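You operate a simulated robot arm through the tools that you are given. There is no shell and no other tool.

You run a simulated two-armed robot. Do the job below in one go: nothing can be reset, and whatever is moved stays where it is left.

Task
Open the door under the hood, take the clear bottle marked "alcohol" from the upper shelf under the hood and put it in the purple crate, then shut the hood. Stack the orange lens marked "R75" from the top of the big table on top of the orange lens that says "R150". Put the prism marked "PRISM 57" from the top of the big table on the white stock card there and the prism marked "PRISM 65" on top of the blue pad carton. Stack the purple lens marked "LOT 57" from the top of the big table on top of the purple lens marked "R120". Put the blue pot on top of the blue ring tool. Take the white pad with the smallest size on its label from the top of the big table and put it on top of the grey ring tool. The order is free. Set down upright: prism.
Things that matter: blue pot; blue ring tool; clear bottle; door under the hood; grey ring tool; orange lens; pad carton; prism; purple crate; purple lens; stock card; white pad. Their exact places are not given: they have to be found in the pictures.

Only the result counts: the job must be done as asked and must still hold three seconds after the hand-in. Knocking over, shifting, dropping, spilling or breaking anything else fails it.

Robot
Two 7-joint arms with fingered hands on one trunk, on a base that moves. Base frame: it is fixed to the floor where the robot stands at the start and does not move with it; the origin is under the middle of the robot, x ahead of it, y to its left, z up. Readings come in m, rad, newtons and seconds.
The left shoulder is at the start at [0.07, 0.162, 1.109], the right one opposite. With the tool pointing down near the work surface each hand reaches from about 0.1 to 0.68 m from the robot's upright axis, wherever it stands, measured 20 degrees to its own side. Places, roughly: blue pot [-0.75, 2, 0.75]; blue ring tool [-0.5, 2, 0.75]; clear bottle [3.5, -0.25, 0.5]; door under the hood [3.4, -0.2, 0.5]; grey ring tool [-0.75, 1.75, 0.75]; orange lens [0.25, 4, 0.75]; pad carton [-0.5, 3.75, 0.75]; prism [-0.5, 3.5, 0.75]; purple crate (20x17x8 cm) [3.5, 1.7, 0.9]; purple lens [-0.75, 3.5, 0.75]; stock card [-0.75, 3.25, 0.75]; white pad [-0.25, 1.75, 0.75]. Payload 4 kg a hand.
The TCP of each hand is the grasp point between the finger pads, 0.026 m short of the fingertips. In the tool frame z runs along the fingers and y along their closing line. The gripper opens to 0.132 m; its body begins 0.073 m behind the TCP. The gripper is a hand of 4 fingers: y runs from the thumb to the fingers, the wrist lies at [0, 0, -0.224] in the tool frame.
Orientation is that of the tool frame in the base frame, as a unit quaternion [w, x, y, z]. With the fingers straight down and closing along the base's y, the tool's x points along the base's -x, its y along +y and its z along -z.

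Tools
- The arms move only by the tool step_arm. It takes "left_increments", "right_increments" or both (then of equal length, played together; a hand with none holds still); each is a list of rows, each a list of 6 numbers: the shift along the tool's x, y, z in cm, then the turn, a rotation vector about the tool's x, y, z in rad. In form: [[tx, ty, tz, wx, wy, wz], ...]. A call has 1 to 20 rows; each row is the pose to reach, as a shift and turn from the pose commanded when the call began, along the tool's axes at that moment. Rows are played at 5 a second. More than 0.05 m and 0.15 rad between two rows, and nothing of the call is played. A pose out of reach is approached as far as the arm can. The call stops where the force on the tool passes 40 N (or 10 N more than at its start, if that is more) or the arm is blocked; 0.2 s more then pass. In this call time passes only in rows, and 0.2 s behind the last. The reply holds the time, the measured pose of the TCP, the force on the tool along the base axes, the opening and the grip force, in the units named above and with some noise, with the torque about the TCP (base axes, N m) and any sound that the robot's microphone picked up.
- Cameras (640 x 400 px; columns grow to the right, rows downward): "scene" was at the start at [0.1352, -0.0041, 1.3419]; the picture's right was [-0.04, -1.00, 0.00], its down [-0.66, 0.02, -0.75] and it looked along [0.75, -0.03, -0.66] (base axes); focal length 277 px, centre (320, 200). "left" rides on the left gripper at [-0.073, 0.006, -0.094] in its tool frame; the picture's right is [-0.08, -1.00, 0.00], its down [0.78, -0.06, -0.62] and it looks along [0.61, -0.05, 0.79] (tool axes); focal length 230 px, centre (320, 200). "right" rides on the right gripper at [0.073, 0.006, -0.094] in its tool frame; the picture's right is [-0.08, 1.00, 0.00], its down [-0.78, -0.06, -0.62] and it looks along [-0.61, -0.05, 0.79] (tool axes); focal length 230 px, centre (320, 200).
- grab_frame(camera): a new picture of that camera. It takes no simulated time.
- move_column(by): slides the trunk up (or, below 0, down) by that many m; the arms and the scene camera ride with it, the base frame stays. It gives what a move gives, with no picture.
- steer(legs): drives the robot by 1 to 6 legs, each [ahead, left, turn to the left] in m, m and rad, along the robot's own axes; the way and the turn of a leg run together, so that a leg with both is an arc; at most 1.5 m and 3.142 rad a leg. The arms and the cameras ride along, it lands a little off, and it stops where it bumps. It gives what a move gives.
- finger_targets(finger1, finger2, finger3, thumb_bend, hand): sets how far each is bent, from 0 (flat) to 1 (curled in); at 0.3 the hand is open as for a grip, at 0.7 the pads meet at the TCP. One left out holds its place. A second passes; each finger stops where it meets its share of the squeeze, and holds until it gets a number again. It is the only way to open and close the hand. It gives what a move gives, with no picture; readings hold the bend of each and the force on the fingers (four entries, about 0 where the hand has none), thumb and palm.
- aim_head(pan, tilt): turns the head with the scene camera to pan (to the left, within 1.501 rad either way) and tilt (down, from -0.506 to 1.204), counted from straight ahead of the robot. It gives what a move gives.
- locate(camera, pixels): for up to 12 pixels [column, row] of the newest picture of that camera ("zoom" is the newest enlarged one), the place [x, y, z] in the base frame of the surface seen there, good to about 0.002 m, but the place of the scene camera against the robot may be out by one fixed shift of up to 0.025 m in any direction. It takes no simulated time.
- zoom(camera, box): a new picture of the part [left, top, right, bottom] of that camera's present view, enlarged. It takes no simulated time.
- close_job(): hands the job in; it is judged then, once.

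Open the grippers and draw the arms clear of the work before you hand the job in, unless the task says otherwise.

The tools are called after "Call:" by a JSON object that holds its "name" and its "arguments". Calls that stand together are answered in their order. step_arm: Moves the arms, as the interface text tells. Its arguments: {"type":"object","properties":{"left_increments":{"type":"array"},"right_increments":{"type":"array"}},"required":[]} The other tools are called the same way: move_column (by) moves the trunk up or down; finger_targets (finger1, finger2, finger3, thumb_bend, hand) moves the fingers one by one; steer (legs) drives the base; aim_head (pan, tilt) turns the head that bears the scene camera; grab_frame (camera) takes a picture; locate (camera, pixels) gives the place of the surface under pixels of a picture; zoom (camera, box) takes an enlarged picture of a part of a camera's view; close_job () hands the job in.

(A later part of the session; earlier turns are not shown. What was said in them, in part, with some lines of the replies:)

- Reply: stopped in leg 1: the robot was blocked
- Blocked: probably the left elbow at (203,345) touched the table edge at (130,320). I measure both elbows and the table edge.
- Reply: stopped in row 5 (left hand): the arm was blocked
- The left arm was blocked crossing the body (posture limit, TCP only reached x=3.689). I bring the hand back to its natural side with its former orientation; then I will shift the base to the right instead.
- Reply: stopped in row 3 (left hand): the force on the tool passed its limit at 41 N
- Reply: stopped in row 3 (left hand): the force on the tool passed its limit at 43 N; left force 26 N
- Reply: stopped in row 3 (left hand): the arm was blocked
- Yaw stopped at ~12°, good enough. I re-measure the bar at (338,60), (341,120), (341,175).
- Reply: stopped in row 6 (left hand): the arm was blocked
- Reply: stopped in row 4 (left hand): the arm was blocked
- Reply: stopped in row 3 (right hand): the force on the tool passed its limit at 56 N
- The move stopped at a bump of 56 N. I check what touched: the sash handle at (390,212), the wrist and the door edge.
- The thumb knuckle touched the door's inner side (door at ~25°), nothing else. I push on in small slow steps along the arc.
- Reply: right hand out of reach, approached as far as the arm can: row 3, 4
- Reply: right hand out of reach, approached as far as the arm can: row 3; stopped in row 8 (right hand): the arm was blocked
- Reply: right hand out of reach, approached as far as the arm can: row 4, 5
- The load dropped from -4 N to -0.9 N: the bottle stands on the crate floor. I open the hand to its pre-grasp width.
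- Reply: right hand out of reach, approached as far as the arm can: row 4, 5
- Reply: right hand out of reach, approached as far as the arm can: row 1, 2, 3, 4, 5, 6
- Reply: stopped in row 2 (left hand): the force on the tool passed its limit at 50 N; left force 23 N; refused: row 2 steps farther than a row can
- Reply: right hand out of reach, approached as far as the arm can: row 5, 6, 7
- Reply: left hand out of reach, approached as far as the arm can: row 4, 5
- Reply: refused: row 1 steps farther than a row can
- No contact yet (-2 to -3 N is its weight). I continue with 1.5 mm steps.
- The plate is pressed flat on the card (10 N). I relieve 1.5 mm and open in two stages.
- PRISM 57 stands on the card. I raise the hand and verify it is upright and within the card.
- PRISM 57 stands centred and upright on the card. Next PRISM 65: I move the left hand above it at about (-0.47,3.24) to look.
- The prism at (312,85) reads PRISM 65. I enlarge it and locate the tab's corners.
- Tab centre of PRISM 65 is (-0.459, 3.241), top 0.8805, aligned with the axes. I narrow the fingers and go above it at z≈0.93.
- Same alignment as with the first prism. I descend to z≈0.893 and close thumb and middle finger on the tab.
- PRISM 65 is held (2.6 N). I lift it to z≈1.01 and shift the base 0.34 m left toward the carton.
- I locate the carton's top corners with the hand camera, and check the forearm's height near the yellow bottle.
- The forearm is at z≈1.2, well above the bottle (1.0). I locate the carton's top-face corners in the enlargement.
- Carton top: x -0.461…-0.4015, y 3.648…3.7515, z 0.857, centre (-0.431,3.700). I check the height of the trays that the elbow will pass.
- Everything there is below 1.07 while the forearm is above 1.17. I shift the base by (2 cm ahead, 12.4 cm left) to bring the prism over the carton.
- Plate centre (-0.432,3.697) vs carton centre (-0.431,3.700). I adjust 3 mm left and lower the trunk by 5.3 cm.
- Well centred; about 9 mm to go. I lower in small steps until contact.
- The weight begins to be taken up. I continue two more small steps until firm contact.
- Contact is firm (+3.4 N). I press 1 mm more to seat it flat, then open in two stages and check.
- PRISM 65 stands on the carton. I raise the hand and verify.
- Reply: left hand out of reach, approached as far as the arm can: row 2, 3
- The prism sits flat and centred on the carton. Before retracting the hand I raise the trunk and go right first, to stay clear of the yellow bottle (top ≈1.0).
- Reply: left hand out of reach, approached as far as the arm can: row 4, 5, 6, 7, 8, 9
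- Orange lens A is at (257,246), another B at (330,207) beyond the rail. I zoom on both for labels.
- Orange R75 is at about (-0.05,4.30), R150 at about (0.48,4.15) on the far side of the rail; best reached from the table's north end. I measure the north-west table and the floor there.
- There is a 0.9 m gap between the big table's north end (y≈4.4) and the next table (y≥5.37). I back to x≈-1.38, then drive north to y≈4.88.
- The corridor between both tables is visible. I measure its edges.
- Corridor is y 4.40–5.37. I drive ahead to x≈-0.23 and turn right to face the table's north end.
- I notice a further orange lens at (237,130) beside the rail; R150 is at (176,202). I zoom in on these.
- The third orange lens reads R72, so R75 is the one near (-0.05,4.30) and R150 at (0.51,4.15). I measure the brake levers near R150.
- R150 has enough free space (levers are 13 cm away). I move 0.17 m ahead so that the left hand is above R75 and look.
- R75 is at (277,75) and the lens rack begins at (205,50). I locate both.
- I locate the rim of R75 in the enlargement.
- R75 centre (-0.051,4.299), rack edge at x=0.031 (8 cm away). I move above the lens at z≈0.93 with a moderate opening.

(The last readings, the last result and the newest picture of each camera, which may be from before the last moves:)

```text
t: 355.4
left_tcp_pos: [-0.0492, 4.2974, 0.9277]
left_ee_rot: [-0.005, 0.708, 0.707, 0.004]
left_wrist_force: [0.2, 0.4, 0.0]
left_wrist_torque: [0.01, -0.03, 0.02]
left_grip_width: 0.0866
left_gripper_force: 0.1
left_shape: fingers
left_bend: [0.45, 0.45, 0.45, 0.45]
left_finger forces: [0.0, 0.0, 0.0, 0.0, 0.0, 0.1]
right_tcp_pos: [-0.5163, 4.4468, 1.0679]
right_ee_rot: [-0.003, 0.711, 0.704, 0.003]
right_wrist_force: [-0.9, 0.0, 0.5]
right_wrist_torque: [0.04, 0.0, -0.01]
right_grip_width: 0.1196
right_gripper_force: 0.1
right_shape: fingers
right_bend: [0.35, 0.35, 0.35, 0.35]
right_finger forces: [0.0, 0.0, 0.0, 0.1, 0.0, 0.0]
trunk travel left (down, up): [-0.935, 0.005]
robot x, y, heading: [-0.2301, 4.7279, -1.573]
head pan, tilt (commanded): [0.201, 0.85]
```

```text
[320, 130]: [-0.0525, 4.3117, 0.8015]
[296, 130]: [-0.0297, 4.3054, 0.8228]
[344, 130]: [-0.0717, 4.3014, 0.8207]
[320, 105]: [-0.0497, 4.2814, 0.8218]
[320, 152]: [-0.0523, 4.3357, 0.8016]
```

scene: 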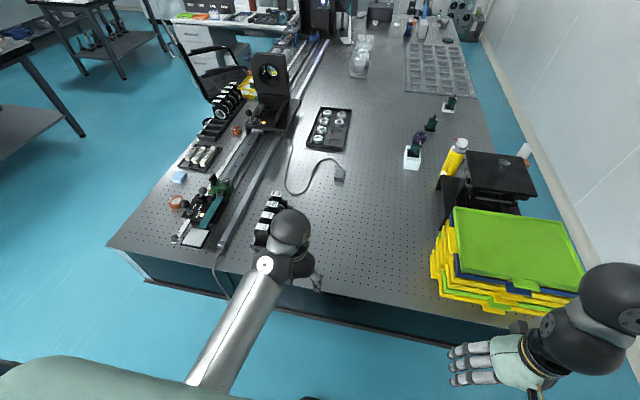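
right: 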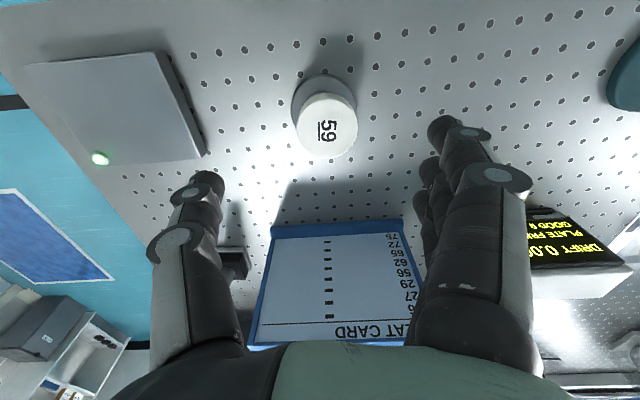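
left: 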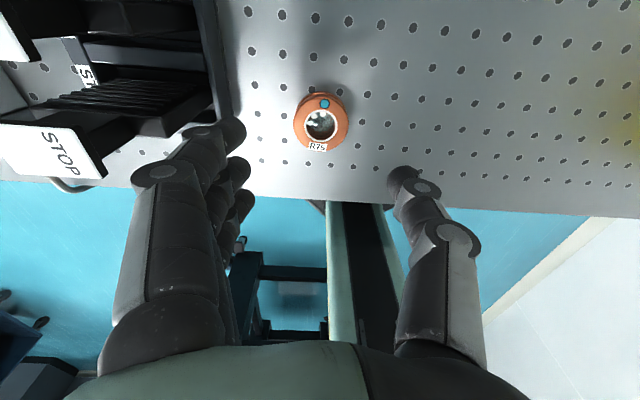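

Centred. I descend to z≈0.836; the fingers pass 2 cm from the rack.

Call:
{"name": "step_arm", "arguments": {"left_increments": [[0.15, -0.2, 3, 0, 0, 0], [0.15, -0.2, 6, 0, 0, 0], [0.15, -0.2, 8, 0, 0, 0], [0.15, -0.2, 9.2, 0, 0, 0]]}}

Call:
{"name": "grab_frame", "arguments": {"camera": "left"}}

```text
t: 356.4
left_tcp_pos: [-0.0524, 4.3013, 0.8372]
left_ee_rot: [-0.004, 0.707, 0.707, 0.005]
left_wrist_force: [0.2, -0.1, 0.2]
left_wrist_torque: [-0.04, 0.06, 0.0]
left_grip_width: 0.0868
left_gripper_force: 0.0
left_shape: fingers
left_bend: [0.45, 0.45, 0.45, 0.45]
left_finger forces: [0.0, 0.0, 0.0, 0.0, 0.0, 0.0]
right_tcp_pos: [-0.5139, 4.4466, 1.0683]
right_ee_rot: [-0.003, 0.711, 0.704, 0.003]
right_wrist_force: [-0.6, 0.0, -0.4]
right_wrist_torque: [-0.01, 0.01, -0.05]
right_grip_width: 0.1201
right_gripper_force: 0.0
right_shape: fingers
right_bend: [0.35, 0.35, 0.35, 0.35]
right_finger forces: [0.1, 0.0, 0.1, 0.1, 0.1, 0.0]
trunk travel left (down, up): [-0.935, 0.005]
robot x, y, heading: [-0.2311, 4.7299, -1.571]
head pan, tilt (commanded): [0.201, 0.85]
```

```text
taken
```

left: 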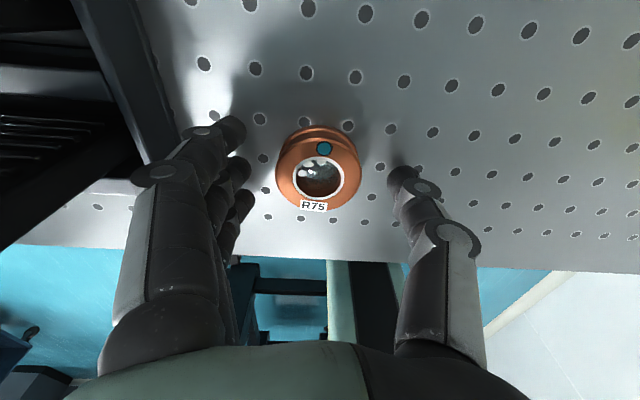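

R75 lies centred between thumb and fingers. I close on it and lift.

Call:
{"name": "finger_targets", "arguments": {"hand": "left", "finger1": 0.7, "finger2": 0.7, "finger3": 0.7, "thumb_bend": 0.7}}

Call:
{"name": "step_arm", "arguments": {"left_increments": [[0, 0, -2, 0, 0, 0], [0, 0, -5, 0, 0, 0], [0, 0, -9, 0, 0, 0], [0, 0, -13, 0, 0, 0], [0, 0, -17, 0, 0, 0]]}}

Call:
{"name": "grab_frame", "arguments": {"camera": "left"}}

```text
t: 357.4
left_tcp_pos: [-0.053, 4.3012, 0.837]
left_ee_rot: [-0.005, 0.708, 0.706, 0.004]
left_wrist_force: [-0.3, 0.3, 0.2]
left_wrist_torque: [0.01, 0.01, 0.01]
left_grip_width: 0.0422
left_gripper_force: 18.9
left_shape: fingers
left_bend: [0.63, 0.58, 0.64, 0.62]
left_finger forces: [5.6, 9.3, 3.9, 0.0, 19.1, 0.0]
right_tcp_pos: [-0.5153, 4.4491, 1.0677]
right_ee_rot: [-0.003, 0.711, 0.704, 0.003]
right_wrist_force: [0.7, 0.0, -0.4]
right_wrist_torque: [0.0, -0.02, -0.03]
right_grip_width: 0.1199
right_gripper_force: 0.0
right_shape: fingers
right_bend: [0.35, 0.35, 0.35, 0.35]
right_finger forces: [0.1, 0.0, 0.0, 0.0, 0.0, 0.1]
trunk travel left (down, up): [-0.935, 0.005]
robot x, y, heading: [-0.2323, 4.7322, -1.574]
head pan, tilt (commanded): [0.201, 0.85]
```

```text
t: 358.6
left_tcp_pos: [-0.0546, 4.2986, 1.0034]
left_ee_rot: [-0.006, 0.707, 0.707, 0.004]
left_wrist_force: [-0.1, 0.2, -0.4]
left_wrist_torque: [-0.02, 0.0, 0.01]
left_grip_width: 0.0421
left_gripper_force: 19.4
left_shape: fingers
left_bend: [0.63, 0.58, 0.64, 0.62]
left_finger forces: [5.9, 9.3, 4.2, 0.0, 19.0, 0.0]
left hand out of reach, approached as far as the arm can: row 5
right_tcp_pos: [-0.5149, 4.4476, 1.0687]
right_ee_rot: [-0.002, 0.711, 0.703, 0.002]
right_wrist_force: [-0.6, 0.2, 0.4]
right_wrist_torque: [0.02, 0.0, 0.01]
right_grip_width: 0.1195
right_gripper_force: 0.1
right_shape: fingers
right_bend: [0.35, 0.35, 0.35, 0.35]
right_finger forces: [0.1, 0.1, 0.0, 0.0, 0.0, 0.0]
trunk travel left (down, up): [-0.935, 0.005]
robot x, y, heading: [-0.2325, 4.7312, -1.577]
head pan, tilt (commanded): [0.201, 0.85]
```

```text
taken
```

left: 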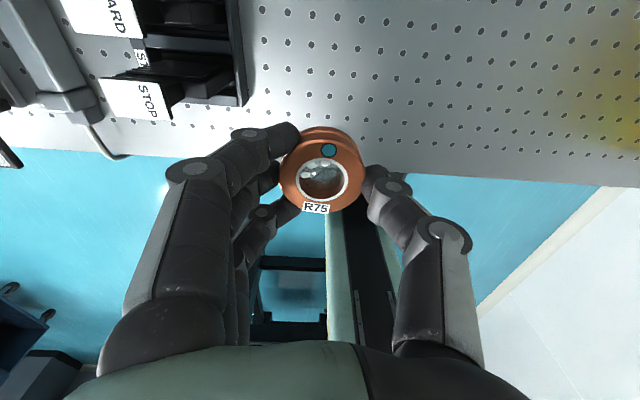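

R75 is held level. I back off north, slide left along the end of the table to x≈0.38, and come forward again on the R150 side.

Call:
{"name": "steer", "arguments": {"legs": [[-0.15, 0, 0.005], [0, 0.61, 0], [0.15, 0, 0]]}}

Call:
{"name": "grab_frame", "arguments": {"camera": "left"}}

Call:
{"name": "grab_frame", "arguments": {"camera": "scene"}}

```text
t: 364.0
left_tcp_pos: [0.5616, 4.3084, 1.0028]
left_ee_rot: [-0.005, 0.705, 0.709, 0.002]
left_wrist_force: [0.7, 0.0, 0.5]
left_wrist_torque: [0.01, 0.02, -0.01]
left_grip_width: 0.0421
left_gripper_force: 19.5
left_shape: fingers
left_bend: [0.63, 0.58, 0.64, 0.62]
left_finger forces: [5.9, 9.2, 4.4, 0.0, 19.0, 0.0]
right_tcp_pos: [0.1009, 4.4539, 1.069]
right_ee_rot: [-0.002, 0.708, 0.707, 0.0]
right_wrist_force: [0.0, -0.3, -0.3]
right_wrist_torque: [-0.04, 0.0, 0.05]
right_grip_width: 0.1198
right_gripper_force: 0.0
right_shape: fingers
right_bend: [0.35, 0.35, 0.35, 0.35]
right_finger forces: [0.0, 0.0, 0.0, 0.1, 0.0, 0.0]
trunk travel left (down, up): [-0.935, 0.005]
robot x, y, heading: [0.3846, 4.7349, -1.567]
head pan, tilt (commanded): [0.201, 0.85]
```

```text
taken
```

left: 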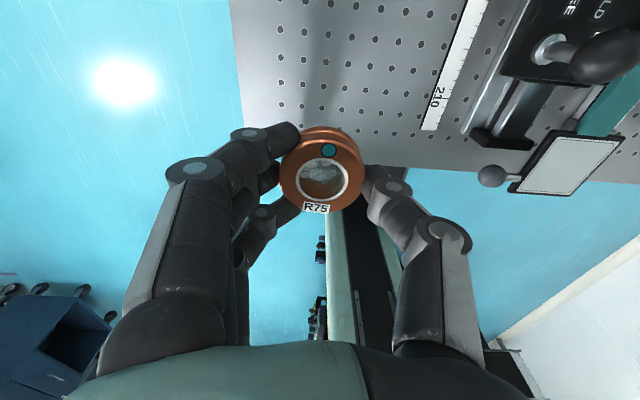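

```text
taken
```

scene: 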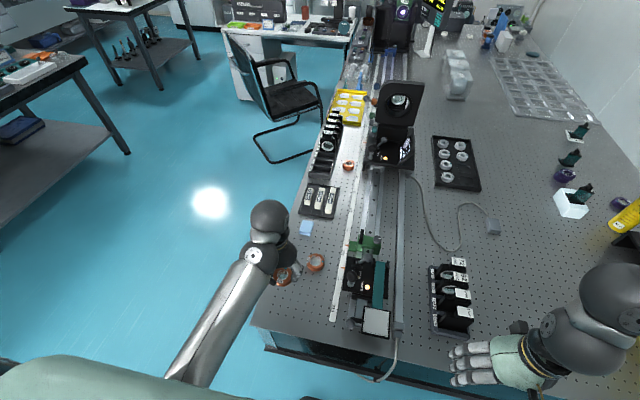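

I extend the left hand forward to y≈4.155 and 3 cm left, so the hand camera can see R150 on its thumb side.

Call:
{"name": "locate", "arguments": {"camera": "left", "pixels": [[284, 170], [362, 170], [324, 136], [322, 205], [320, 175]]}}

Call:
{"name": "step_arm", "arguments": {"left_increments": [[-4, 1, 0, 0, 0, 0], [-8, 2, 0, 0, 0, 0], [-12, 3, 0, 0, 0, 0], [-15.3, 3, 0, 0, 0, 0]]}}

Call:
{"name": "grab_frame", "arguments": {"camera": "left"}}

```text
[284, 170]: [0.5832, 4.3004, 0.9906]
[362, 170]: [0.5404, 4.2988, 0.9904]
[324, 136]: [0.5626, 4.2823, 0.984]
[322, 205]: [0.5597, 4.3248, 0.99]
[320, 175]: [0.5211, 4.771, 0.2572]
```

```text
t: 365.0
left_tcp_pos: [0.5928, 4.1518, 0.9983]
left_ee_rot: [-0.005, 0.705, 0.709, 0.005]
left_wrist_force: [0.0, 0.0, -1.4]
left_wrist_torque: [0.02, 0.03, -0.01]
left_grip_width: 0.0423
left_gripper_force: 19.0
left_shape: fingers
left_bend: [0.63, 0.58, 0.64, 0.62]
left_finger forces: [5.8, 9.3, 4.3, 0.1, 18.9, 0.0]
right_tcp_pos: [0.1008, 4.4507, 1.0672]
right_ee_rot: [-0.004, 0.708, 0.707, 0.003]
right_wrist_force: [-0.1, 0.2, 0.7]
right_wrist_torque: [0.03, -0.02, 0.0]
right_grip_width: 0.1196
right_gripper_force: 0.1
right_shape: fingers
right_bend: [0.35, 0.35, 0.35, 0.35]
right_finger forces: [0.0, 0.0, 0.1, 0.0, 0.0, 0.0]
trunk travel left (down, up): [-0.935, 0.005]
robot x, y, heading: [0.3794, 4.7385, -1.565]
head pan, tilt (commanded): [0.201, 0.85]
```

```text
taken
```

left: 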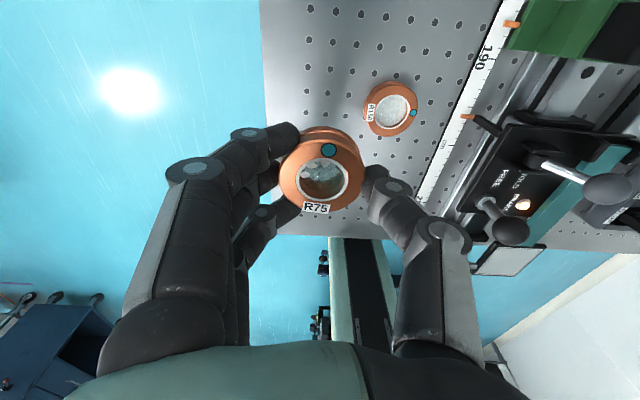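

R150 is visible at (392,108). I enlarge both lenses and locate their rims.

Call:
{"name": "zoom", "arguments": {"camera": "left", "box": [340, 60, 440, 160]}}

Call:
{"name": "locate", "arguments": {"camera": "zoom", "pixels": [[230, 165], [425, 160], [330, 105], [350, 285], [262, 180], [408, 200], [340, 130], [330, 262], [335, 195]]}}

Call:
{"name": "locate", "arguments": {"camera": "left", "pixels": [[284, 175], [362, 172], [324, 143], [322, 208], [300, 180], [345, 182], [323, 160], [322, 200]]}}

```text
4.00 times, centred on (390, 110) of left
```

zoom: 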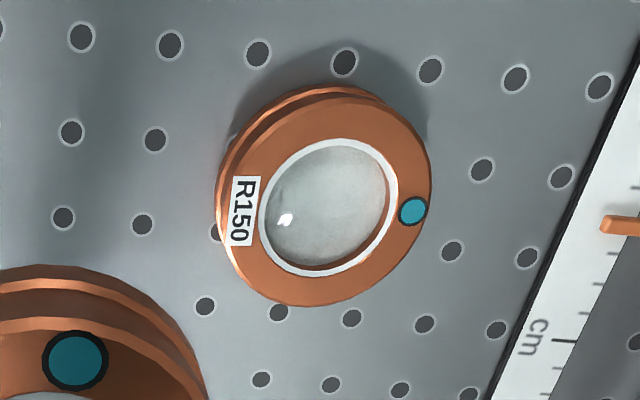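

```text
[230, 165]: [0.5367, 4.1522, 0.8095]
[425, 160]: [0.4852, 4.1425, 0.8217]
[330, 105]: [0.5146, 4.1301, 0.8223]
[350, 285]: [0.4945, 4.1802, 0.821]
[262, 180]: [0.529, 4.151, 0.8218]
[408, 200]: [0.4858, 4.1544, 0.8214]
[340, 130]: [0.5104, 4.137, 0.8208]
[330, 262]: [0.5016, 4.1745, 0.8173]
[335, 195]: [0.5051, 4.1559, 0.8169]
```

```text
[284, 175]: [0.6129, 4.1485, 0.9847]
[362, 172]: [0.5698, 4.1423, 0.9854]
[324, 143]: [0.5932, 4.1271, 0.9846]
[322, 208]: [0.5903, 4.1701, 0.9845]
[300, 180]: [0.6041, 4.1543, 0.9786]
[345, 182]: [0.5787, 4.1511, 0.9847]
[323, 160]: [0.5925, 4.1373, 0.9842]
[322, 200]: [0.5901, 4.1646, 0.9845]
```

I locate R150's inner ring exactly.

Call:
{"name": "locate", "arguments": {"camera": "zoom", "pixels": [[262, 222], [397, 190], [350, 141], [312, 273], [426, 175], [320, 302], [340, 100], [232, 240]]}}

```text
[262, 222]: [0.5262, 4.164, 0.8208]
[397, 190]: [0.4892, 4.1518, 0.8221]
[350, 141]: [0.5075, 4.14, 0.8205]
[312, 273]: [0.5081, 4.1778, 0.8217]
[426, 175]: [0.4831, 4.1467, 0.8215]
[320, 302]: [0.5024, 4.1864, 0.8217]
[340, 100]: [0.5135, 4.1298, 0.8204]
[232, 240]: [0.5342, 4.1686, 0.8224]
```

R150 centre (0.508,4.158), top z 0.8215. I move R75 above it and lower the trunk 12.5 cm.

Call:
{"name": "step_arm", "arguments": {"left_increments": [[0.3, -2.8, 0, 0, 0, 0], [0.6, -5.6, 0, 0, 0, 0], [0.97, -8.33, 0, 0, 0, 0]]}}

Call:
{"name": "move_column", "arguments": {"by": -0.125}}

Call:
{"name": "grab_frame", "arguments": {"camera": "left"}}

Call:
{"name": "zoom", "arguments": {"camera": "left", "box": [240, 70, 400, 230]}}

```text
t: 365.8
left_tcp_pos: [0.5099, 4.1621, 1.0001]
left_ee_rot: [-0.005, 0.705, 0.71, 0.003]
left_wrist_force: [0.3, 0.5, -0.6]
left_wrist_torque: [0.0, -0.02, -0.01]
left_grip_width: 0.0419
left_gripper_force: 19.6
left_shape: fingers
left_bend: [0.63, 0.58, 0.64, 0.62]
left_finger forces: [6.1, 9.3, 4.3, 0.1, 19.0, 0.0]
right_tcp_pos: [0.0999, 4.452, 1.0677]
right_ee_rot: [-0.004, 0.707, 0.707, 0.003]
right_wrist_force: [0.2, 0.5, -0.1]
right_wrist_torque: [0.0, -0.01, -0.02]
right_grip_width: 0.1195
right_gripper_force: 0.2
right_shape: fingers
right_bend: [0.35, 0.35, 0.35, 0.35]
right_finger forces: [0.1, 0.0, 0.0, 0.0, 0.1, 0.0]
trunk travel left (down, up): [-0.935, 0.005]
robot x, y, heading: [0.3818, 4.7376, -1.565]
head pan, tilt (commanded): [0.201, 0.85]
```

```text
t: 367.4
left_tcp_pos: [0.5115, 4.1625, 0.8763]
left_ee_rot: [-0.006, 0.705, 0.709, 0.004]
left_wrist_force: [-0.2, -0.8, -0.4]
left_wrist_torque: [0.0, -0.04, 0.02]
left_grip_width: 0.0421
left_gripper_force: 19.5
left_shape: fingers
left_bend: [0.63, 0.58, 0.64, 0.62]
left_finger forces: [5.9, 9.3, 4.2, 0.1, 18.9, 0.0]
right_tcp_pos: [0.1005, 4.4515, 0.9438]
right_ee_rot: [-0.003, 0.708, 0.706, 0.003]
right_wrist_force: [-0.1, 0.7, 0.1]
right_wrist_torque: [-0.05, 0.01, 0.02]
right_grip_width: 0.1198
right_gripper_force: 0.1
right_shape: fingers
right_bend: [0.35, 0.35, 0.35, 0.35]
right_finger forces: [0.0, 0.0, 0.0, 0.0, 0.1, 0.0]
trunk travel left (down, up): [-0.81, 0.13]
robot x, y, heading: [0.379, 4.7384, -1.565]
head pan, tilt (commanded): [0.201, 0.85]
```

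```text
taken
```

left: 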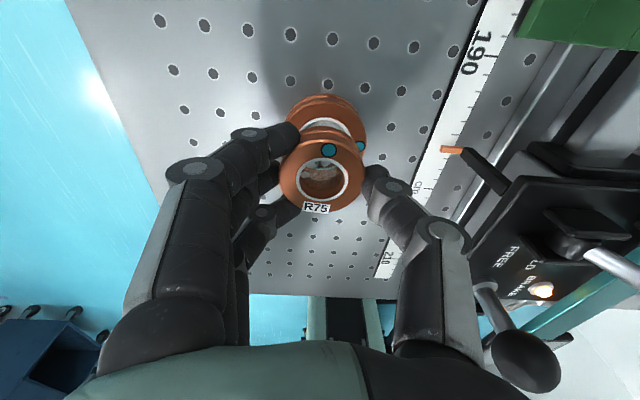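

```text
2.50 times, centred on (320, 150) of left
```

zoom: 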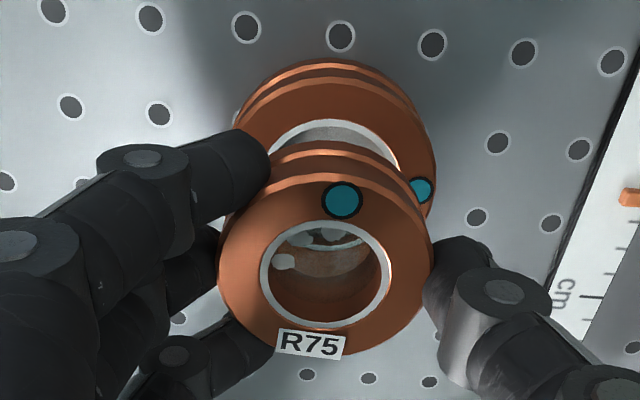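

Close above R150 now. I verify the held lens's centre once more before the last 2 cm.

Call:
{"name": "locate", "arguments": {"camera": "zoom", "pixels": [[224, 270], [428, 265], [335, 178], [318, 350], [265, 275], [388, 275], [335, 222], [325, 326]]}}

```text
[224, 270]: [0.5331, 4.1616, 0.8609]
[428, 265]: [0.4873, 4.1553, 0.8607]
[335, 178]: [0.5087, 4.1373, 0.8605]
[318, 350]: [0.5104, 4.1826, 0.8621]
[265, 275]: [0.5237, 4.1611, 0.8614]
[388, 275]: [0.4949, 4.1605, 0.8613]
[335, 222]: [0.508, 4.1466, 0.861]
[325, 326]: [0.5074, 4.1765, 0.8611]
```

The held lens is 2–3 mm off; I correct and lower in steps.

Call:
{"name": "step_arm", "arguments": {"left_increments": [[-0.3, -0.2, 0.4, 0, 0, 0], [-0.3, -0.2, 0.9, 0, 0, 0], [-0.3, -0.2, 1.4, 0, 0, 0]]}}

Call:
{"name": "step_arm", "arguments": {"left_increments": [[0, 0, 0.15, 0, 0, 0], [0, 0, 0.3, 0, 0, 0]]}}

Call:
{"name": "step_arm", "arguments": {"left_increments": [[0, 0, 0.1, 0, 0, 0], [0, 0, 0.15, 0, 0, 0]]}}

```text
t: 368.1
left_tcp_pos: [0.507, 4.1594, 0.8625]
left_ee_rot: [-0.006, 0.705, 0.709, 0.004]
left_wrist_force: [-0.4, -0.1, 0.0]
left_wrist_torque: [0.01, 0.02, -0.02]
left_grip_width: 0.0422
left_gripper_force: 19.6
left_shape: fingers
left_bend: [0.63, 0.58, 0.64, 0.62]
left_finger forces: [6.1, 9.4, 4.4, 0.0, 18.9, 0.0]
right_tcp_pos: [0.0997, 4.4503, 0.9437]
right_ee_rot: [-0.003, 0.707, 0.707, 0.003]
right_wrist_force: [-1.2, -0.6, -0.2]
right_wrist_torque: [0.01, 0.01, -0.03]
right_grip_width: 0.1196
right_gripper_force: 0.2
right_shape: fingers
right_bend: [0.35, 0.35, 0.35, 0.35]
right_finger forces: [0.1, 0.1, 0.1, 0.0, 0.0, 0.0]
trunk travel left (down, up): [-0.81, 0.13]
robot x, y, heading: [0.3785, 4.7338, -1.56]
head pan, tilt (commanded): [0.201, 0.85]
```

```text
t: 368.8
left_tcp_pos: [0.5077, 4.1604, 0.8583]
left_ee_rot: [-0.006, 0.705, 0.709, 0.004]
left_wrist_force: [-0.4, -0.5, -1.2]
left_wrist_torque: [-0.01, 0.0, -0.01]
left_grip_width: 0.0421
left_gripper_force: 19.2
left_shape: fingers
left_bend: [0.63, 0.58, 0.64, 0.62]
left_finger forces: [6.1, 9.3, 4.3, 0.0, 18.9, 0.0]
right_tcp_pos: [0.0998, 4.4518, 0.9427]
right_ee_rot: [-0.003, 0.708, 0.706, 0.003]
right_wrist_force: [0.0, -1.0, -0.5]
right_wrist_torque: [0.0, -0.01, 0.06]
right_grip_width: 0.1198
right_gripper_force: 0.1
right_shape: fingers
right_bend: [0.35, 0.35, 0.35, 0.35]
right_finger forces: [0.0, 0.0, 0.1, 0.0, 0.0, 0.0]
trunk travel left (down, up): [-0.81, 0.13]
robot x, y, heading: [0.3763, 4.7411, -1.567]
head pan, tilt (commanded): [0.201, 0.85]
```

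```text
t: 369.4
left_tcp_pos: [0.5085, 4.1592, 0.8571]
left_ee_rot: [-0.006, 0.705, 0.709, 0.004]
left_wrist_force: [1.0, 0.7, 0.2]
left_wrist_torque: [-0.02, -0.02, -0.03]
left_grip_width: 0.0423
left_gripper_force: 19.3
left_shape: fingers
left_bend: [0.63, 0.58, 0.64, 0.62]
left_finger forces: [6.0, 9.4, 4.4, 0.0, 19.0, 0.1]
right_tcp_pos: [0.1007, 4.452, 0.9436]
right_ee_rot: [-0.003, 0.708, 0.706, 0.004]
right_wrist_force: [0.0, -0.2, 0.6]
right_wrist_torque: [-0.02, 0.03, 0.0]
right_grip_width: 0.1201
right_gripper_force: 0.1
right_shape: fingers
right_bend: [0.35, 0.35, 0.35, 0.35]
right_finger forces: [0.0, 0.0, 0.0, 0.1, 0.1, 0.0]
trunk travel left (down, up): [-0.81, 0.13]
robot x, y, heading: [0.3789, 4.7385, -1.559]
head pan, tilt (commanded): [0.201, 0.85]
```

No contact yet at z≈0.857; I go on in 1–1.5 mm steps.

Call:
{"name": "step_arm", "arguments": {"left_increments": [[0, 0, 0.1, 0, 0, 0], [0, 0, 0.15, 0, 0, 0]]}}

Call:
{"name": "step_arm", "arguments": {"left_increments": [[0, 0, 0.1, 0, 0, 0], [0, 0, 0.12, 0, 0, 0]]}}

```text
t: 369.9
left_tcp_pos: [0.5084, 4.1592, 0.8559]
left_ee_rot: [-0.005, 0.705, 0.709, 0.004]
left_wrist_force: [-0.5, -0.6, -0.5]
left_wrist_torque: [-0.02, 0.0, 0.01]
left_grip_width: 0.0419
left_gripper_force: 18.9
left_shape: fingers
left_bend: [0.63, 0.58, 0.64, 0.62]
left_finger forces: [6.1, 9.4, 4.3, 0.0, 19.0, 0.0]
right_tcp_pos: [0.1011, 4.4511, 0.9437]
right_ee_rot: [-0.003, 0.708, 0.706, 0.004]
right_wrist_force: [0.1, -0.5, 0.5]
right_wrist_torque: [0.02, 0.0, -0.03]
right_grip_width: 0.1199
right_gripper_force: 0.1
right_shape: fingers
right_bend: [0.35, 0.35, 0.35, 0.35]
right_finger forces: [0.0, 0.0, 0.1, 0.0, 0.0, 0.0]
trunk travel left (down, up): [-0.81, 0.13]
robot x, y, heading: [0.3829, 4.7386, -1.559]
head pan, tilt (commanded): [0.201, 0.85]
```

```text
t: 370.6
left_tcp_pos: [0.5096, 4.1595, 0.855]
left_ee_rot: [-0.005, 0.706, 0.708, 0.003]
left_wrist_force: [0.3, 0.2, 4.7]
left_wrist_torque: [-0.01, -0.02, -0.03]
left_grip_width: 0.0419
left_gripper_force: 20.0
left_shape: fingers
left_bend: [0.63, 0.58, 0.64, 0.62]
left_finger forces: [6.6, 9.7, 4.5, 0.0, 19.5, 0.0]
right_tcp_pos: [0.1012, 4.4524, 0.943]
right_ee_rot: [-0.003, 0.708, 0.706, 0.003]
right_wrist_force: [-0.2, -0.2, 0.0]
right_wrist_torque: [-0.02, -0.01, 0.02]
right_grip_width: 0.1195
right_gripper_force: 0.0
right_shape: fingers
right_bend: [0.35, 0.35, 0.35, 0.35]
right_finger forces: [0.0, 0.0, 0.0, 0.0, 0.1, 0.0]
trunk travel left (down, up): [-0.81, 0.13]
robot x, y, heading: [0.3841, 4.7404, -1.565]
head pan, tilt (commanded): [0.201, 0.85]
```

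Contact (+4.7 N). I open in two stages, raise the trunk, and check the stack.

Call:
{"name": "finger_targets", "arguments": {"hand": "left", "finger1": 0.6, "finger2": 0.545, "finger3": 0.61, "thumb_bend": 0.59}}

Call:
{"name": "finger_targets", "arguments": {"hand": "left", "finger1": 0.42, "finger2": 0.42, "finger3": 0.42, "thumb_bend": 0.42}}

Call:
{"name": "move_column", "arguments": {"by": 0.12}}

Call:
{"name": "grab_frame", "arguments": {"camera": "left"}}

Call:
{"name": "zoom", "arguments": {"camera": "left", "box": [270, 60, 370, 160]}}

```text
t: 371.6
left_tcp_pos: [0.5094, 4.1607, 0.8536]
left_ee_rot: [-0.005, 0.706, 0.708, 0.005]
left_wrist_force: [-1.1, -0.5, 3.4]
left_wrist_torque: [-0.04, 0.05, -0.02]
left_grip_width: 0.0449
left_gripper_force: 2.8
left_shape: fingers
left_bend: [0.6, 0.54, 0.61, 0.58]
left_finger forces: [1.3, 0.4, 0.8, 0.1, 3.0, 0.1]
right_tcp_pos: [0.0999, 4.4517, 0.9438]
right_ee_rot: [-0.002, 0.708, 0.706, 0.002]
right_wrist_force: [-0.8, 0.4, -0.8]
right_wrist_torque: [0.0, 0.01, 0.0]
right_grip_width: 0.1195
right_gripper_force: 0.0
right_shape: fingers
right_bend: [0.35, 0.35, 0.35, 0.35]
right_finger forces: [0.0, 0.1, 0.0, 0.0, 0.0, 0.0]
trunk travel left (down, up): [-0.81, 0.13]
robot x, y, heading: [0.3801, 4.7398, -1.569]
head pan, tilt (commanded): [0.201, 0.85]
```

```text
t: 372.6
left_tcp_pos: [0.509, 4.1597, 0.8533]
left_ee_rot: [-0.006, 0.705, 0.709, 0.004]
left_wrist_force: [-0.3, 0.4, 0.5]
left_wrist_torque: [-0.01, -0.02, -0.02]
left_grip_width: 0.0964
left_gripper_force: 0.0
left_shape: fingers
left_bend: [0.42, 0.42, 0.42, 0.42]
left_finger forces: [0.0, 0.1, 0.0, 0.1, 0.0, 0.0]
right_tcp_pos: [0.1011, 4.4517, 0.9436]
right_ee_rot: [-0.003, 0.708, 0.706, 0.003]
right_wrist_force: [0.8, -0.2, 0.1]
right_wrist_torque: [0.0, -0.02, -0.01]
right_grip_width: 0.12
right_gripper_force: 0.1
right_shape: fingers
right_bend: [0.35, 0.35, 0.35, 0.35]
right_finger forces: [0.0, 0.0, 0.0, 0.0, 0.1, 0.0]
trunk travel left (down, up): [-0.81, 0.13]
robot x, y, heading: [0.3813, 4.734, -1.565]
head pan, tilt (commanded): [0.201, 0.85]
```

```text
t: 374.1
left_tcp_pos: [0.5088, 4.1607, 0.9746]
left_ee_rot: [-0.006, 0.705, 0.709, 0.004]
left_wrist_force: [0.2, -0.2, 0.9]
left_wrist_torque: [-0.01, -0.01, -0.01]
left_grip_width: 0.0964
left_gripper_force: 0.0
left_shape: fingers
left_bend: [0.42, 0.42, 0.42, 0.42]
left_finger forces: [0.0, 0.0, 0.0, 0.1, 0.0, 0.0]
right_tcp_pos: [0.1014, 4.4522, 1.0627]
right_ee_rot: [-0.003, 0.708, 0.706, 0.003]
right_wrist_force: [0.9, -1.1, 0.1]
right_wrist_torque: [0.03, 0.0, 0.03]
right_grip_width: 0.1198
right_gripper_force: 0.0
right_shape: fingers
right_bend: [0.35, 0.35, 0.35, 0.35]
right_finger forces: [0.0, 0.1, 0.0, 0.1, 0.1, 0.1]
trunk travel left (down, up): [-0.93, 0.01]
robot x, y, heading: [0.3831, 4.7368, -1.563]
head pan, tilt (commanded): [0.201, 0.85]
```

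```text
taken
```

left: 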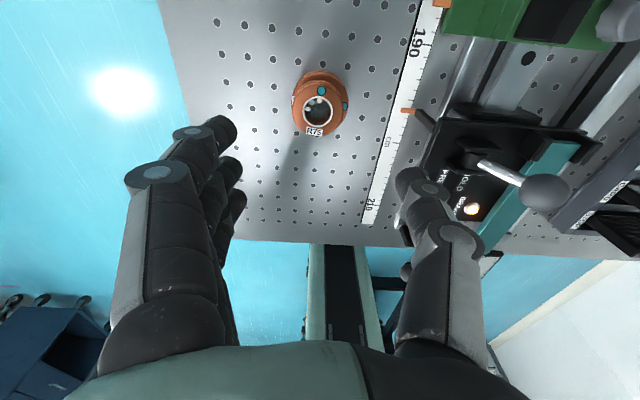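

```text
4.00 times, centred on (320, 110) of left
```

zoom: 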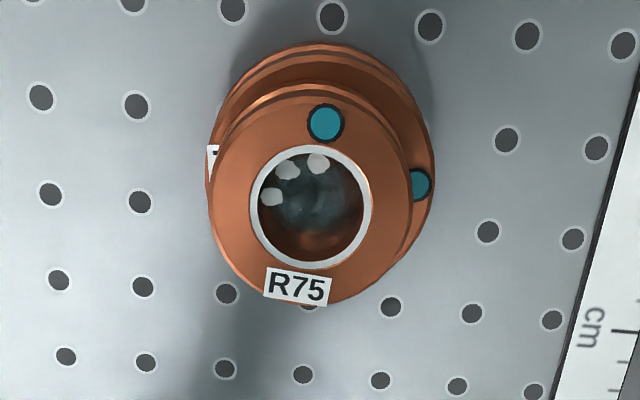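

R75 sits on R150. I check its offset.

Call:
{"name": "locate", "arguments": {"camera": "zoom", "pixels": [[252, 205], [370, 208], [312, 148], [308, 265], [214, 215], [408, 220], [430, 170], [325, 50]]}}

```text
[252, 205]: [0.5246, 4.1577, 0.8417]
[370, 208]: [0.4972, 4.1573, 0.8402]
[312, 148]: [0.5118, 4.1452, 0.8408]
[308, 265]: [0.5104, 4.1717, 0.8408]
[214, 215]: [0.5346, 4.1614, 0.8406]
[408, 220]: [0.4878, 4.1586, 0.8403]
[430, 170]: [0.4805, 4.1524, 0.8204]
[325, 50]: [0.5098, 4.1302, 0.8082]
```

All placements are done; but I noticed a yellow tray with white discs near the rail at (348,105). I look whether those are also labelled white pads.

Call:
{"name": "aim_head", "arguments": {"pan": 0.0, "tilt": 0.5}}

Call:
{"name": "grab_frame", "arguments": {"camera": "scene"}}

Call:
{"name": "zoom", "arguments": {"camera": "scene", "box": [270, 150, 370, 230]}}

```text
t: 374.9
left_tcp_pos: [0.5091, 4.16, 0.9739]
left_ee_rot: [-0.006, 0.705, 0.709, 0.004]
left_wrist_force: [0.1, -1.1, 0.2]
left_wrist_torque: [0.0, -0.03, 0.0]
left_grip_width: 0.0964
left_gripper_force: 0.0
left_shape: fingers
left_bend: [0.42, 0.42, 0.42, 0.42]
left_finger forces: [0.0, 0.0, 0.1, 0.0, 0.0, 0.1]
right_tcp_pos: [0.0993, 4.4516, 1.0646]
right_ee_rot: [-0.003, 0.708, 0.706, 0.002]
right_wrist_force: [0.1, 0.0, 0.4]
right_wrist_torque: [0.02, 0.01, -0.02]
right_grip_width: 0.1196
right_gripper_force: 0.0
right_shape: fingers
right_bend: [0.35, 0.35, 0.35, 0.35]
right_finger forces: [0.0, 0.0, 0.0, 0.0, 0.0, 0.0]
trunk travel left (down, up): [-0.93, 0.01]
robot x, y, heading: [0.3756, 4.7363, -1.567]
head pan, tilt (commanded): [0.0, 0.499]
```

```text
taken
```

scene: 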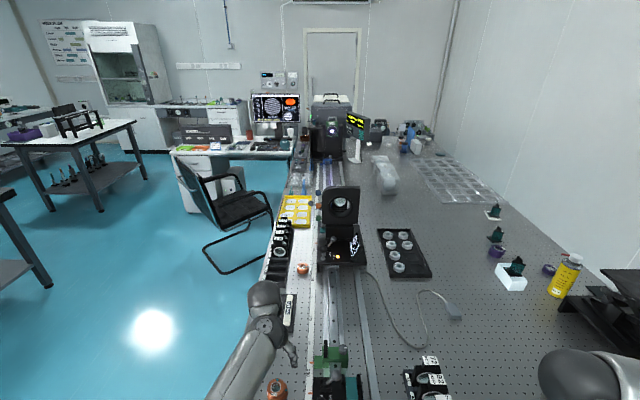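

```text
5.00 times, centred on (320, 190) of scene
```

zoom: 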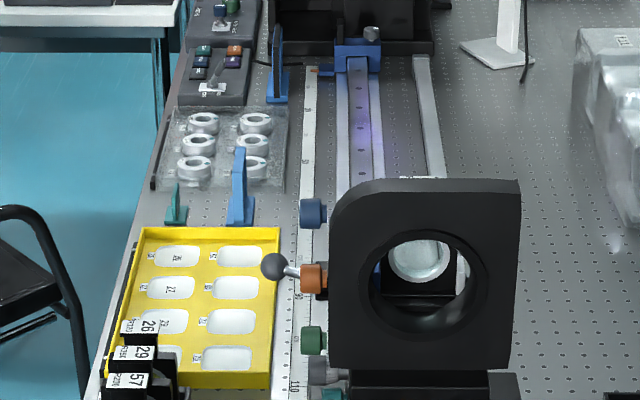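

The tray has white oblong fields with numbers. I enlarge it more.

Call:
{"name": "zoom", "arguments": {"camera": "scene", "box": [278, 192, 314, 230]}}

Call:
{"name": "locate", "arguments": {"camera": "scene", "pixels": [[290, 201], [290, 208], [302, 201], [296, 208], [304, 213], [284, 210], [310, 200], [280, 225]]}}

```text
10.53 times, centred on (296, 211) of scene
```

zoom: 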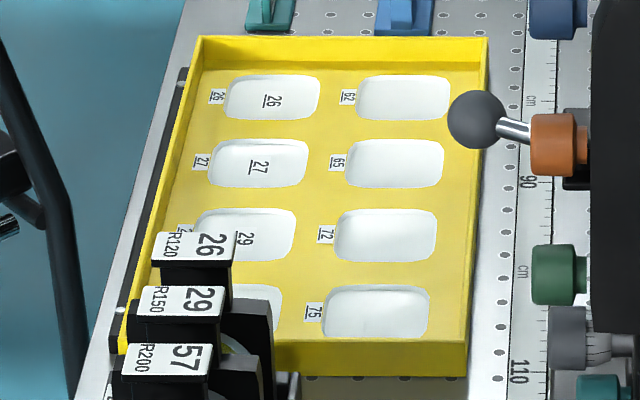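

```text
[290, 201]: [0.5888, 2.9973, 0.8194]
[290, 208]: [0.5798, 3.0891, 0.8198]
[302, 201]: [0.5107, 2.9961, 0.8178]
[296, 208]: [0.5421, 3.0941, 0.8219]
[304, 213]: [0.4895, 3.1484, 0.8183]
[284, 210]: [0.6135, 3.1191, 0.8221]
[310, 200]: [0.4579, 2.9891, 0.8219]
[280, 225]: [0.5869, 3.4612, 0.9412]
```

The yellow tray holds sorted pads (26, 27, 29…) in their slots, so the loose ones on the table top were 59, 62 and 75. Since 62/29 could be confused upside-down, I will re-check those labels closely. I first withdraw the left hand northward.

Call:
{"name": "step_arm", "arguments": {"left_increments": [[4, 0, -0.5, 0, 0, 0], [8, 0, -1, 0, 0, 0], [12, 0, -1.5, 0, 0, 0], [15, 0, -2, 0, 0, 0]]}}

Call:
{"name": "steer", "arguments": {"legs": [[-0.15, 0, 0], [0, -0.62, 0]]}}

Call:
{"name": "aim_head", "arguments": {"pan": 0.0, "tilt": 0.35}}

Call:
{"name": "grab_frame", "arguments": {"camera": "scene"}}

```text
t: 375.9
left_tcp_pos: [0.5072, 4.3119, 0.9985]
left_ee_rot: [-0.005, 0.706, 0.708, 0.003]
left_wrist_force: [-0.3, -0.5, 0.6]
left_wrist_torque: [0.01, -0.02, 0.0]
left_grip_width: 0.0964
left_gripper_force: 0.0
left_shape: fingers
left_bend: [0.42, 0.42, 0.42, 0.42]
left_finger forces: [0.0, 0.0, 0.0, 0.0, 0.0, 0.1]
right_tcp_pos: [0.0996, 4.4529, 1.0642]
right_ee_rot: [-0.003, 0.708, 0.706, 0.002]
right_wrist_force: [0.3, -0.2, 0.0]
right_wrist_torque: [-0.01, -0.01, -0.07]
right_grip_width: 0.1198
right_gripper_force: 0.1
right_shape: fingers
right_bend: [0.35, 0.35, 0.35, 0.35]
right_finger forces: [0.0, 0.1, 0.0, 0.0, 0.1, 0.1]
trunk travel left (down, up): [-0.93, 0.01]
robot x, y, heading: [0.379, 4.7391, -1.565]
head pan, tilt (commanded): [0.0, 0.499]
```

```text
t: 380.3
left_tcp_pos: [-0.1143, 4.4545, 0.9964]
left_ee_rot: [-0.007, 0.707, 0.707, 0.003]
left_wrist_force: [-0.3, 0.1, 0.1]
left_wrist_torque: [0.02, 0.01, 0.04]
left_grip_width: 0.0964
left_gripper_force: 0.1
left_shape: fingers
left_bend: [0.42, 0.42, 0.42, 0.42]
left_finger forces: [0.0, 0.0, 0.1, 0.1, 0.0, 0.0]
right_tcp_pos: [-0.5207, 4.5986, 1.064]
right_ee_rot: [-0.004, 0.709, 0.705, 0.003]
right_wrist_force: [0.5, -0.5, -0.1]
right_wrist_torque: [-0.01, 0.01, 0.0]
right_grip_width: 0.1198
right_gripper_force: 0.1
right_shape: fingers
right_bend: [0.35, 0.35, 0.35, 0.35]
right_finger forces: [0.1, 0.0, 0.0, 0.0, 0.0, 0.1]
trunk travel left (down, up): [-0.93, 0.01]
robot x, y, heading: [-0.2364, 4.8816, -1.567]
head pan, tilt (commanded): [0.0, 0.499]
```

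```text
t: 381.0
left_tcp_pos: [-0.1148, 4.4548, 0.9959]
left_ee_rot: [-0.005, 0.706, 0.708, 0.004]
left_wrist_force: [-0.1, -0.2, -0.4]
left_wrist_torque: [-0.01, 0.0, 0.02]
left_grip_width: 0.0965
left_gripper_force: 0.0
left_shape: fingers
left_bend: [0.42, 0.42, 0.42, 0.42]
left_finger forces: [0.1, 0.1, 0.0, 0.0, 0.0, 0.0]
right_tcp_pos: [-0.5204, 4.5988, 1.0636]
right_ee_rot: [-0.003, 0.709, 0.705, 0.003]
right_wrist_force: [-1.0, 0.0, -0.7]
right_wrist_torque: [0.0, 0.03, -0.03]
right_grip_width: 0.1197
right_gripper_force: 0.2
right_shape: fingers
right_bend: [0.35, 0.35, 0.35, 0.35]
right_finger forces: [0.1, 0.0, 0.0, 0.0, 0.0, 0.0]
trunk travel left (down, up): [-0.93, 0.01]
robot x, y, heading: [-0.2403, 4.883, -1.563]
head pan, tilt (commanded): [0.0, 0.351]
```

```text
taken
```

scene: 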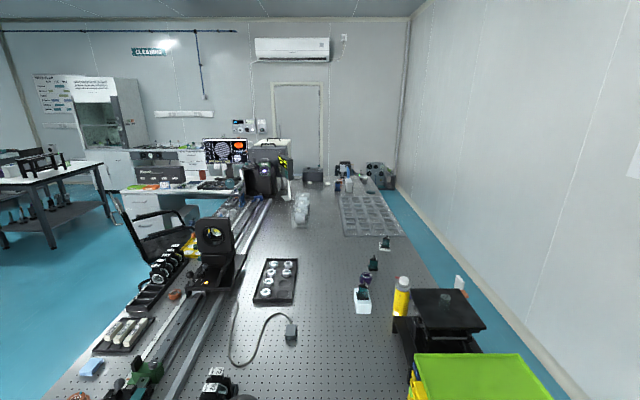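

I zoom on the south end from here to check the stacked pad and pot and the other pads.

Call:
{"name": "zoom", "arguments": {"camera": "scene", "box": [300, 155, 400, 205]}}

Call:
{"name": "zoom", "arguments": {"camera": "scene", "box": [340, 230, 420, 320]}}

```text
6.40 times, centred on (350, 180) of scene
```

zoom: 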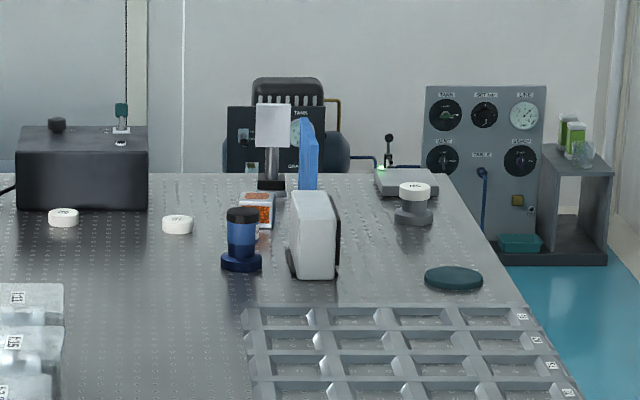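

```text
4.44 times, centred on (380, 275) of scene
```

zoom: 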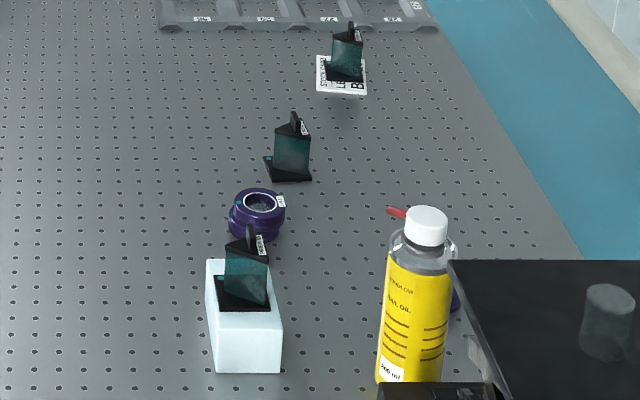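

All stacks stand intact. To be sure about the pad labels (62 vs 29), I drive back to the west side and zoom on them again.

Call:
{"name": "steer", "arguments": {"legs": [[0, 0, 1.563], [-1.14, 0, 0], [0, -1.5, 0], [0, -1.4, 0]]}}

Call:
{"name": "aim_head", "arguments": {"pan": -0.1, "tilt": 0.6}}

Call:
{"name": "grab_frame", "arguments": {"camera": "scene"}}

```text
t: 404.3
left_tcp_pos: [-0.9827, 2.114, 0.9965]
left_ee_rot: [-0.007, 0.003, 1.0, -0.001]
left_wrist_force: [0.8, 0.6, 0.4]
left_wrist_torque: [0.01, 0.02, 0.02]
left_grip_width: 0.0966
left_gripper_force: 0.0
left_shape: fingers
left_bend: [0.42, 0.42, 0.42, 0.42]
left_finger forces: [0.0, 0.1, 0.0, 0.0, 0.0, 0.0]
right_tcp_pos: [-1.1297, 1.7109, 1.0635]
right_ee_rot: [-0.004, 0.007, 1.0, -0.001]
right_wrist_force: [-0.2, -0.1, 0.0]
right_wrist_torque: [-0.02, 0.01, 0.0]
right_grip_width: 0.1198
right_gripper_force: 0.1
right_shape: fingers
right_bend: [0.35, 0.35, 0.35, 0.35]
right_finger forces: [0.0, 0.0, 0.0, 0.0, 0.1, 0.1]
trunk travel left (down, up): [-0.93, 0.01]
robot x, y, heading: [-1.4098, 1.9916, -0.008]
head pan, tilt (commanded): [0.0, 0.351]
```

```text
t: 405.1
left_tcp_pos: [-0.9829, 2.1127, 0.9973]
left_ee_rot: [-0.007, 0.004, 1.0, -0.001]
left_wrist_force: [-0.3, 0.3, 0.3]
left_wrist_torque: [0.04, 0.02, -0.03]
left_grip_width: 0.0965
left_gripper_force: 0.0
left_shape: fingers
left_bend: [0.42, 0.42, 0.42, 0.42]
left_finger forces: [0.1, 0.0, 0.1, 0.0, 0.0, 0.0]
right_tcp_pos: [-1.1297, 1.708, 1.0646]
right_ee_rot: [-0.004, 0.007, 1.0, 0.0]
right_wrist_force: [0.1, -0.1, 1.2]
right_wrist_torque: [-0.01, -0.02, 0.02]
right_grip_width: 0.1197
right_gripper_force: 0.2
right_shape: fingers
right_bend: [0.35, 0.35, 0.35, 0.35]
right_finger forces: [0.0, 0.0, 0.0, 0.0, 0.0, 0.0]
trunk travel left (down, up): [-0.93, 0.01]
robot x, y, heading: [-1.4127, 1.9894, -0.007]
head pan, tilt (commanded): [-0.099, 0.6]
```

```text
taken
```

scene: 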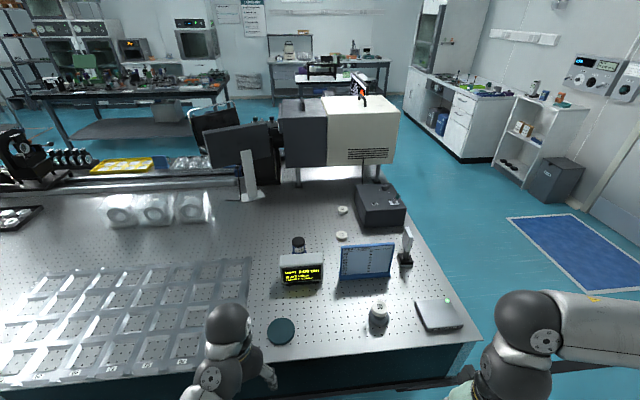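

I zoom onto the two remaining loose pads at (342,210) and (341,236) and the stacked ones.

Call:
{"name": "zoom", "arguments": {"camera": "scene", "box": [330, 200, 355, 218]}}

Call:
{"name": "zoom", "arguments": {"camera": "scene", "box": [328, 226, 356, 246]}}

Call:
{"name": "zoom", "arguments": {"camera": "scene", "box": [260, 225, 400, 335]}}

```text
16.00 times, centred on (342, 209) of scene
```

zoom: 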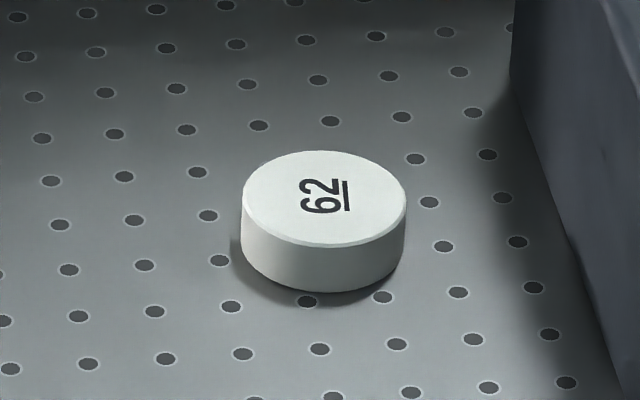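

```text
16.00 times, centred on (342, 236) of scene
```

zoom: 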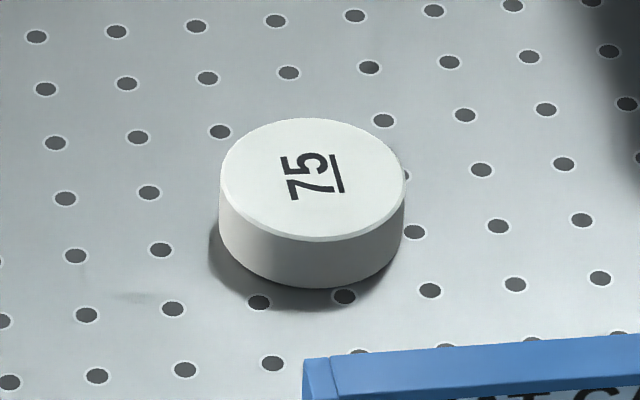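

```text
3.64 times, centred on (330, 280) of scene
```

zoom: 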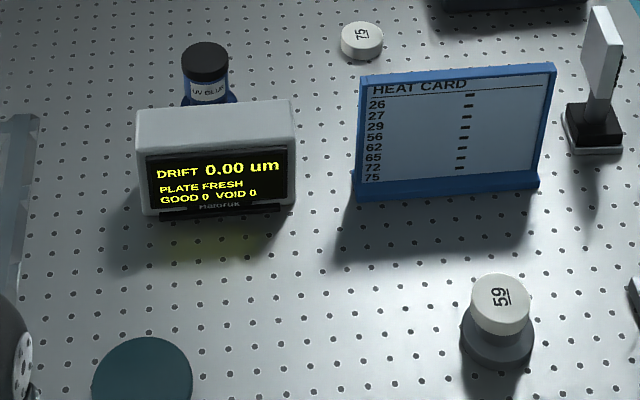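

Labels confirmed: 62 and 75 remain, 59 (smallest) is on the grey ring tool; the pot stands on the blue ring tool. I take a last look at the hood door and the crate from here.

Call:
{"name": "zoom", "arguments": {"camera": "scene", "box": [380, 0, 520, 170]}}

Call:
{"name": "zoom", "arguments": {"camera": "scene", "box": [290, 50, 380, 110]}}

Call:
{"name": "finger_targets", "arguments": {"hand": "left", "finger1": 0.3, "finger2": 0.3, "finger3": 0.3, "thumb_bend": 0.3}}

Call:
{"name": "finger_targets", "arguments": {"hand": "right", "finger1": 0.3, "finger2": 0.3, "finger3": 0.3, "thumb_bend": 0.3}}

```text
2.35 times, centred on (450, 85) of scene
```

zoom: 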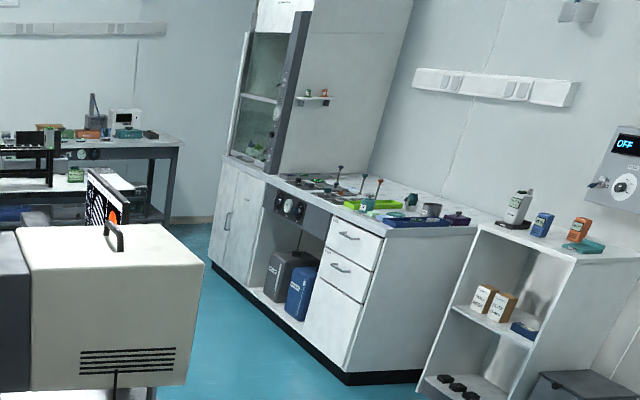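

```text
6.67 times, centred on (335, 80) of scene
```

zoom: 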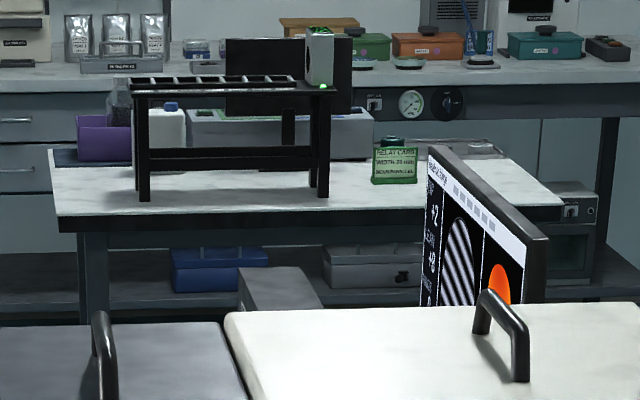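

```text
t: 406.1
left_tcp_pos: [-0.9817, 2.1126, 0.9962]
left_ee_rot: [-0.007, 0.004, 1.0, -0.002]
left_wrist_force: [0.8, -0.3, -0.2]
left_wrist_torque: [0.02, -0.02, 0.0]
left_grip_width: 0.1358
left_gripper_force: 0.1
left_shape: fingers
left_bend: [0.3, 0.3, 0.3, 0.3]
left_finger forces: [0.0, 0.0, 0.0, 0.1, 0.1, 0.0]
right_tcp_pos: [-1.1297, 1.7087, 1.0632]
right_ee_rot: [-0.005, 0.007, 1.0, 0.0]
right_wrist_force: [0.8, 0.6, 0.5]
right_wrist_torque: [0.0, -0.03, 0.0]
right_grip_width: 0.1196
right_gripper_force: 0.0
right_shape: fingers
right_bend: [0.35, 0.35, 0.35, 0.35]
right_finger forces: [0.0, 0.1, 0.1, 0.0, 0.0, 0.0]
trunk travel left (down, up): [-0.93, 0.01]
robot x, y, heading: [-1.4085, 1.9906, -0.008]
head pan, tilt (commanded): [-0.099, 0.6]
```

```text
t: 407.1
left_tcp_pos: [-0.9828, 2.1131, 0.9971]
left_ee_rot: [-0.007, 0.003, 1.0, -0.002]
left_wrist_force: [-0.3, -0.1, -0.1]
left_wrist_torque: [-0.02, 0.0, -0.01]
left_grip_width: 0.1358
left_gripper_force: 0.1
left_shape: fingers
left_bend: [0.3, 0.3, 0.3, 0.3]
left_finger forces: [0.0, 0.1, 0.0, 0.0, 0.0, 0.1]
right_tcp_pos: [-1.1286, 1.7081, 1.0638]
right_ee_rot: [-0.005, 0.008, 1.0, 0.0]
right_wrist_force: [0.4, 0.0, 0.3]
right_wrist_torque: [-0.01, 0.02, 0.02]
right_grip_width: 0.1358
right_gripper_force: 0.0
right_shape: fingers
right_bend: [0.3, 0.3, 0.3, 0.3]
right_finger forces: [0.0, 0.0, 0.0, 0.0, 0.0, 0.0]
trunk travel left (down, up): [-0.93, 0.01]
robot x, y, heading: [-1.4101, 1.9877, -0.006]
head pan, tilt (commanded): [-0.099, 0.6]
```

The hood door is flush and shut, the bottle stands in the purple crate, all stacks are intact, hands are open and clear of the table. I hand the job in.

Call:
{"name": "close_job", "arguments": {}}

```text
The job is handed in.
```

I finished every part of the job and handed it in. Here is where each item ended up, as last seen in the pictures:

- **Alcohol bottle:** it stands upright in the purple crate, and the door under the hood is shut flush. I read "shut the hood" as that door. The hood's glass front already looked closed at the start, so I left it alone.
- **Orange lens R75:** it is stacked on R150, about 3 mm off centre.
- **PRISM 57:** it stands upright, centred on the white stock card.
- **PRISM 65:** it stands upright on the blue pad carton.
- **Purple lens LOT 57:** it is stacked on R120, about 4 mm off centre in each direction.
- **Blue pot:** it stands centred on the blue ring tool.
- **White pad:** pad 59 is on the grey ring tool, about 6 mm off centre. The loose pads on the table top read 59, 62 and 75. Smaller pads (26, 27, 29) sit in a yellow tray on the same table; I took those as not part of the choice.

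Two things happened along the way. The left elbow bumped the crate table's corner on the way to the hood. Later the right elbow pushed against the open door, which turned the base slightly. I saw nothing moved or knocked over by either.

Both hands are open and clear of the table.
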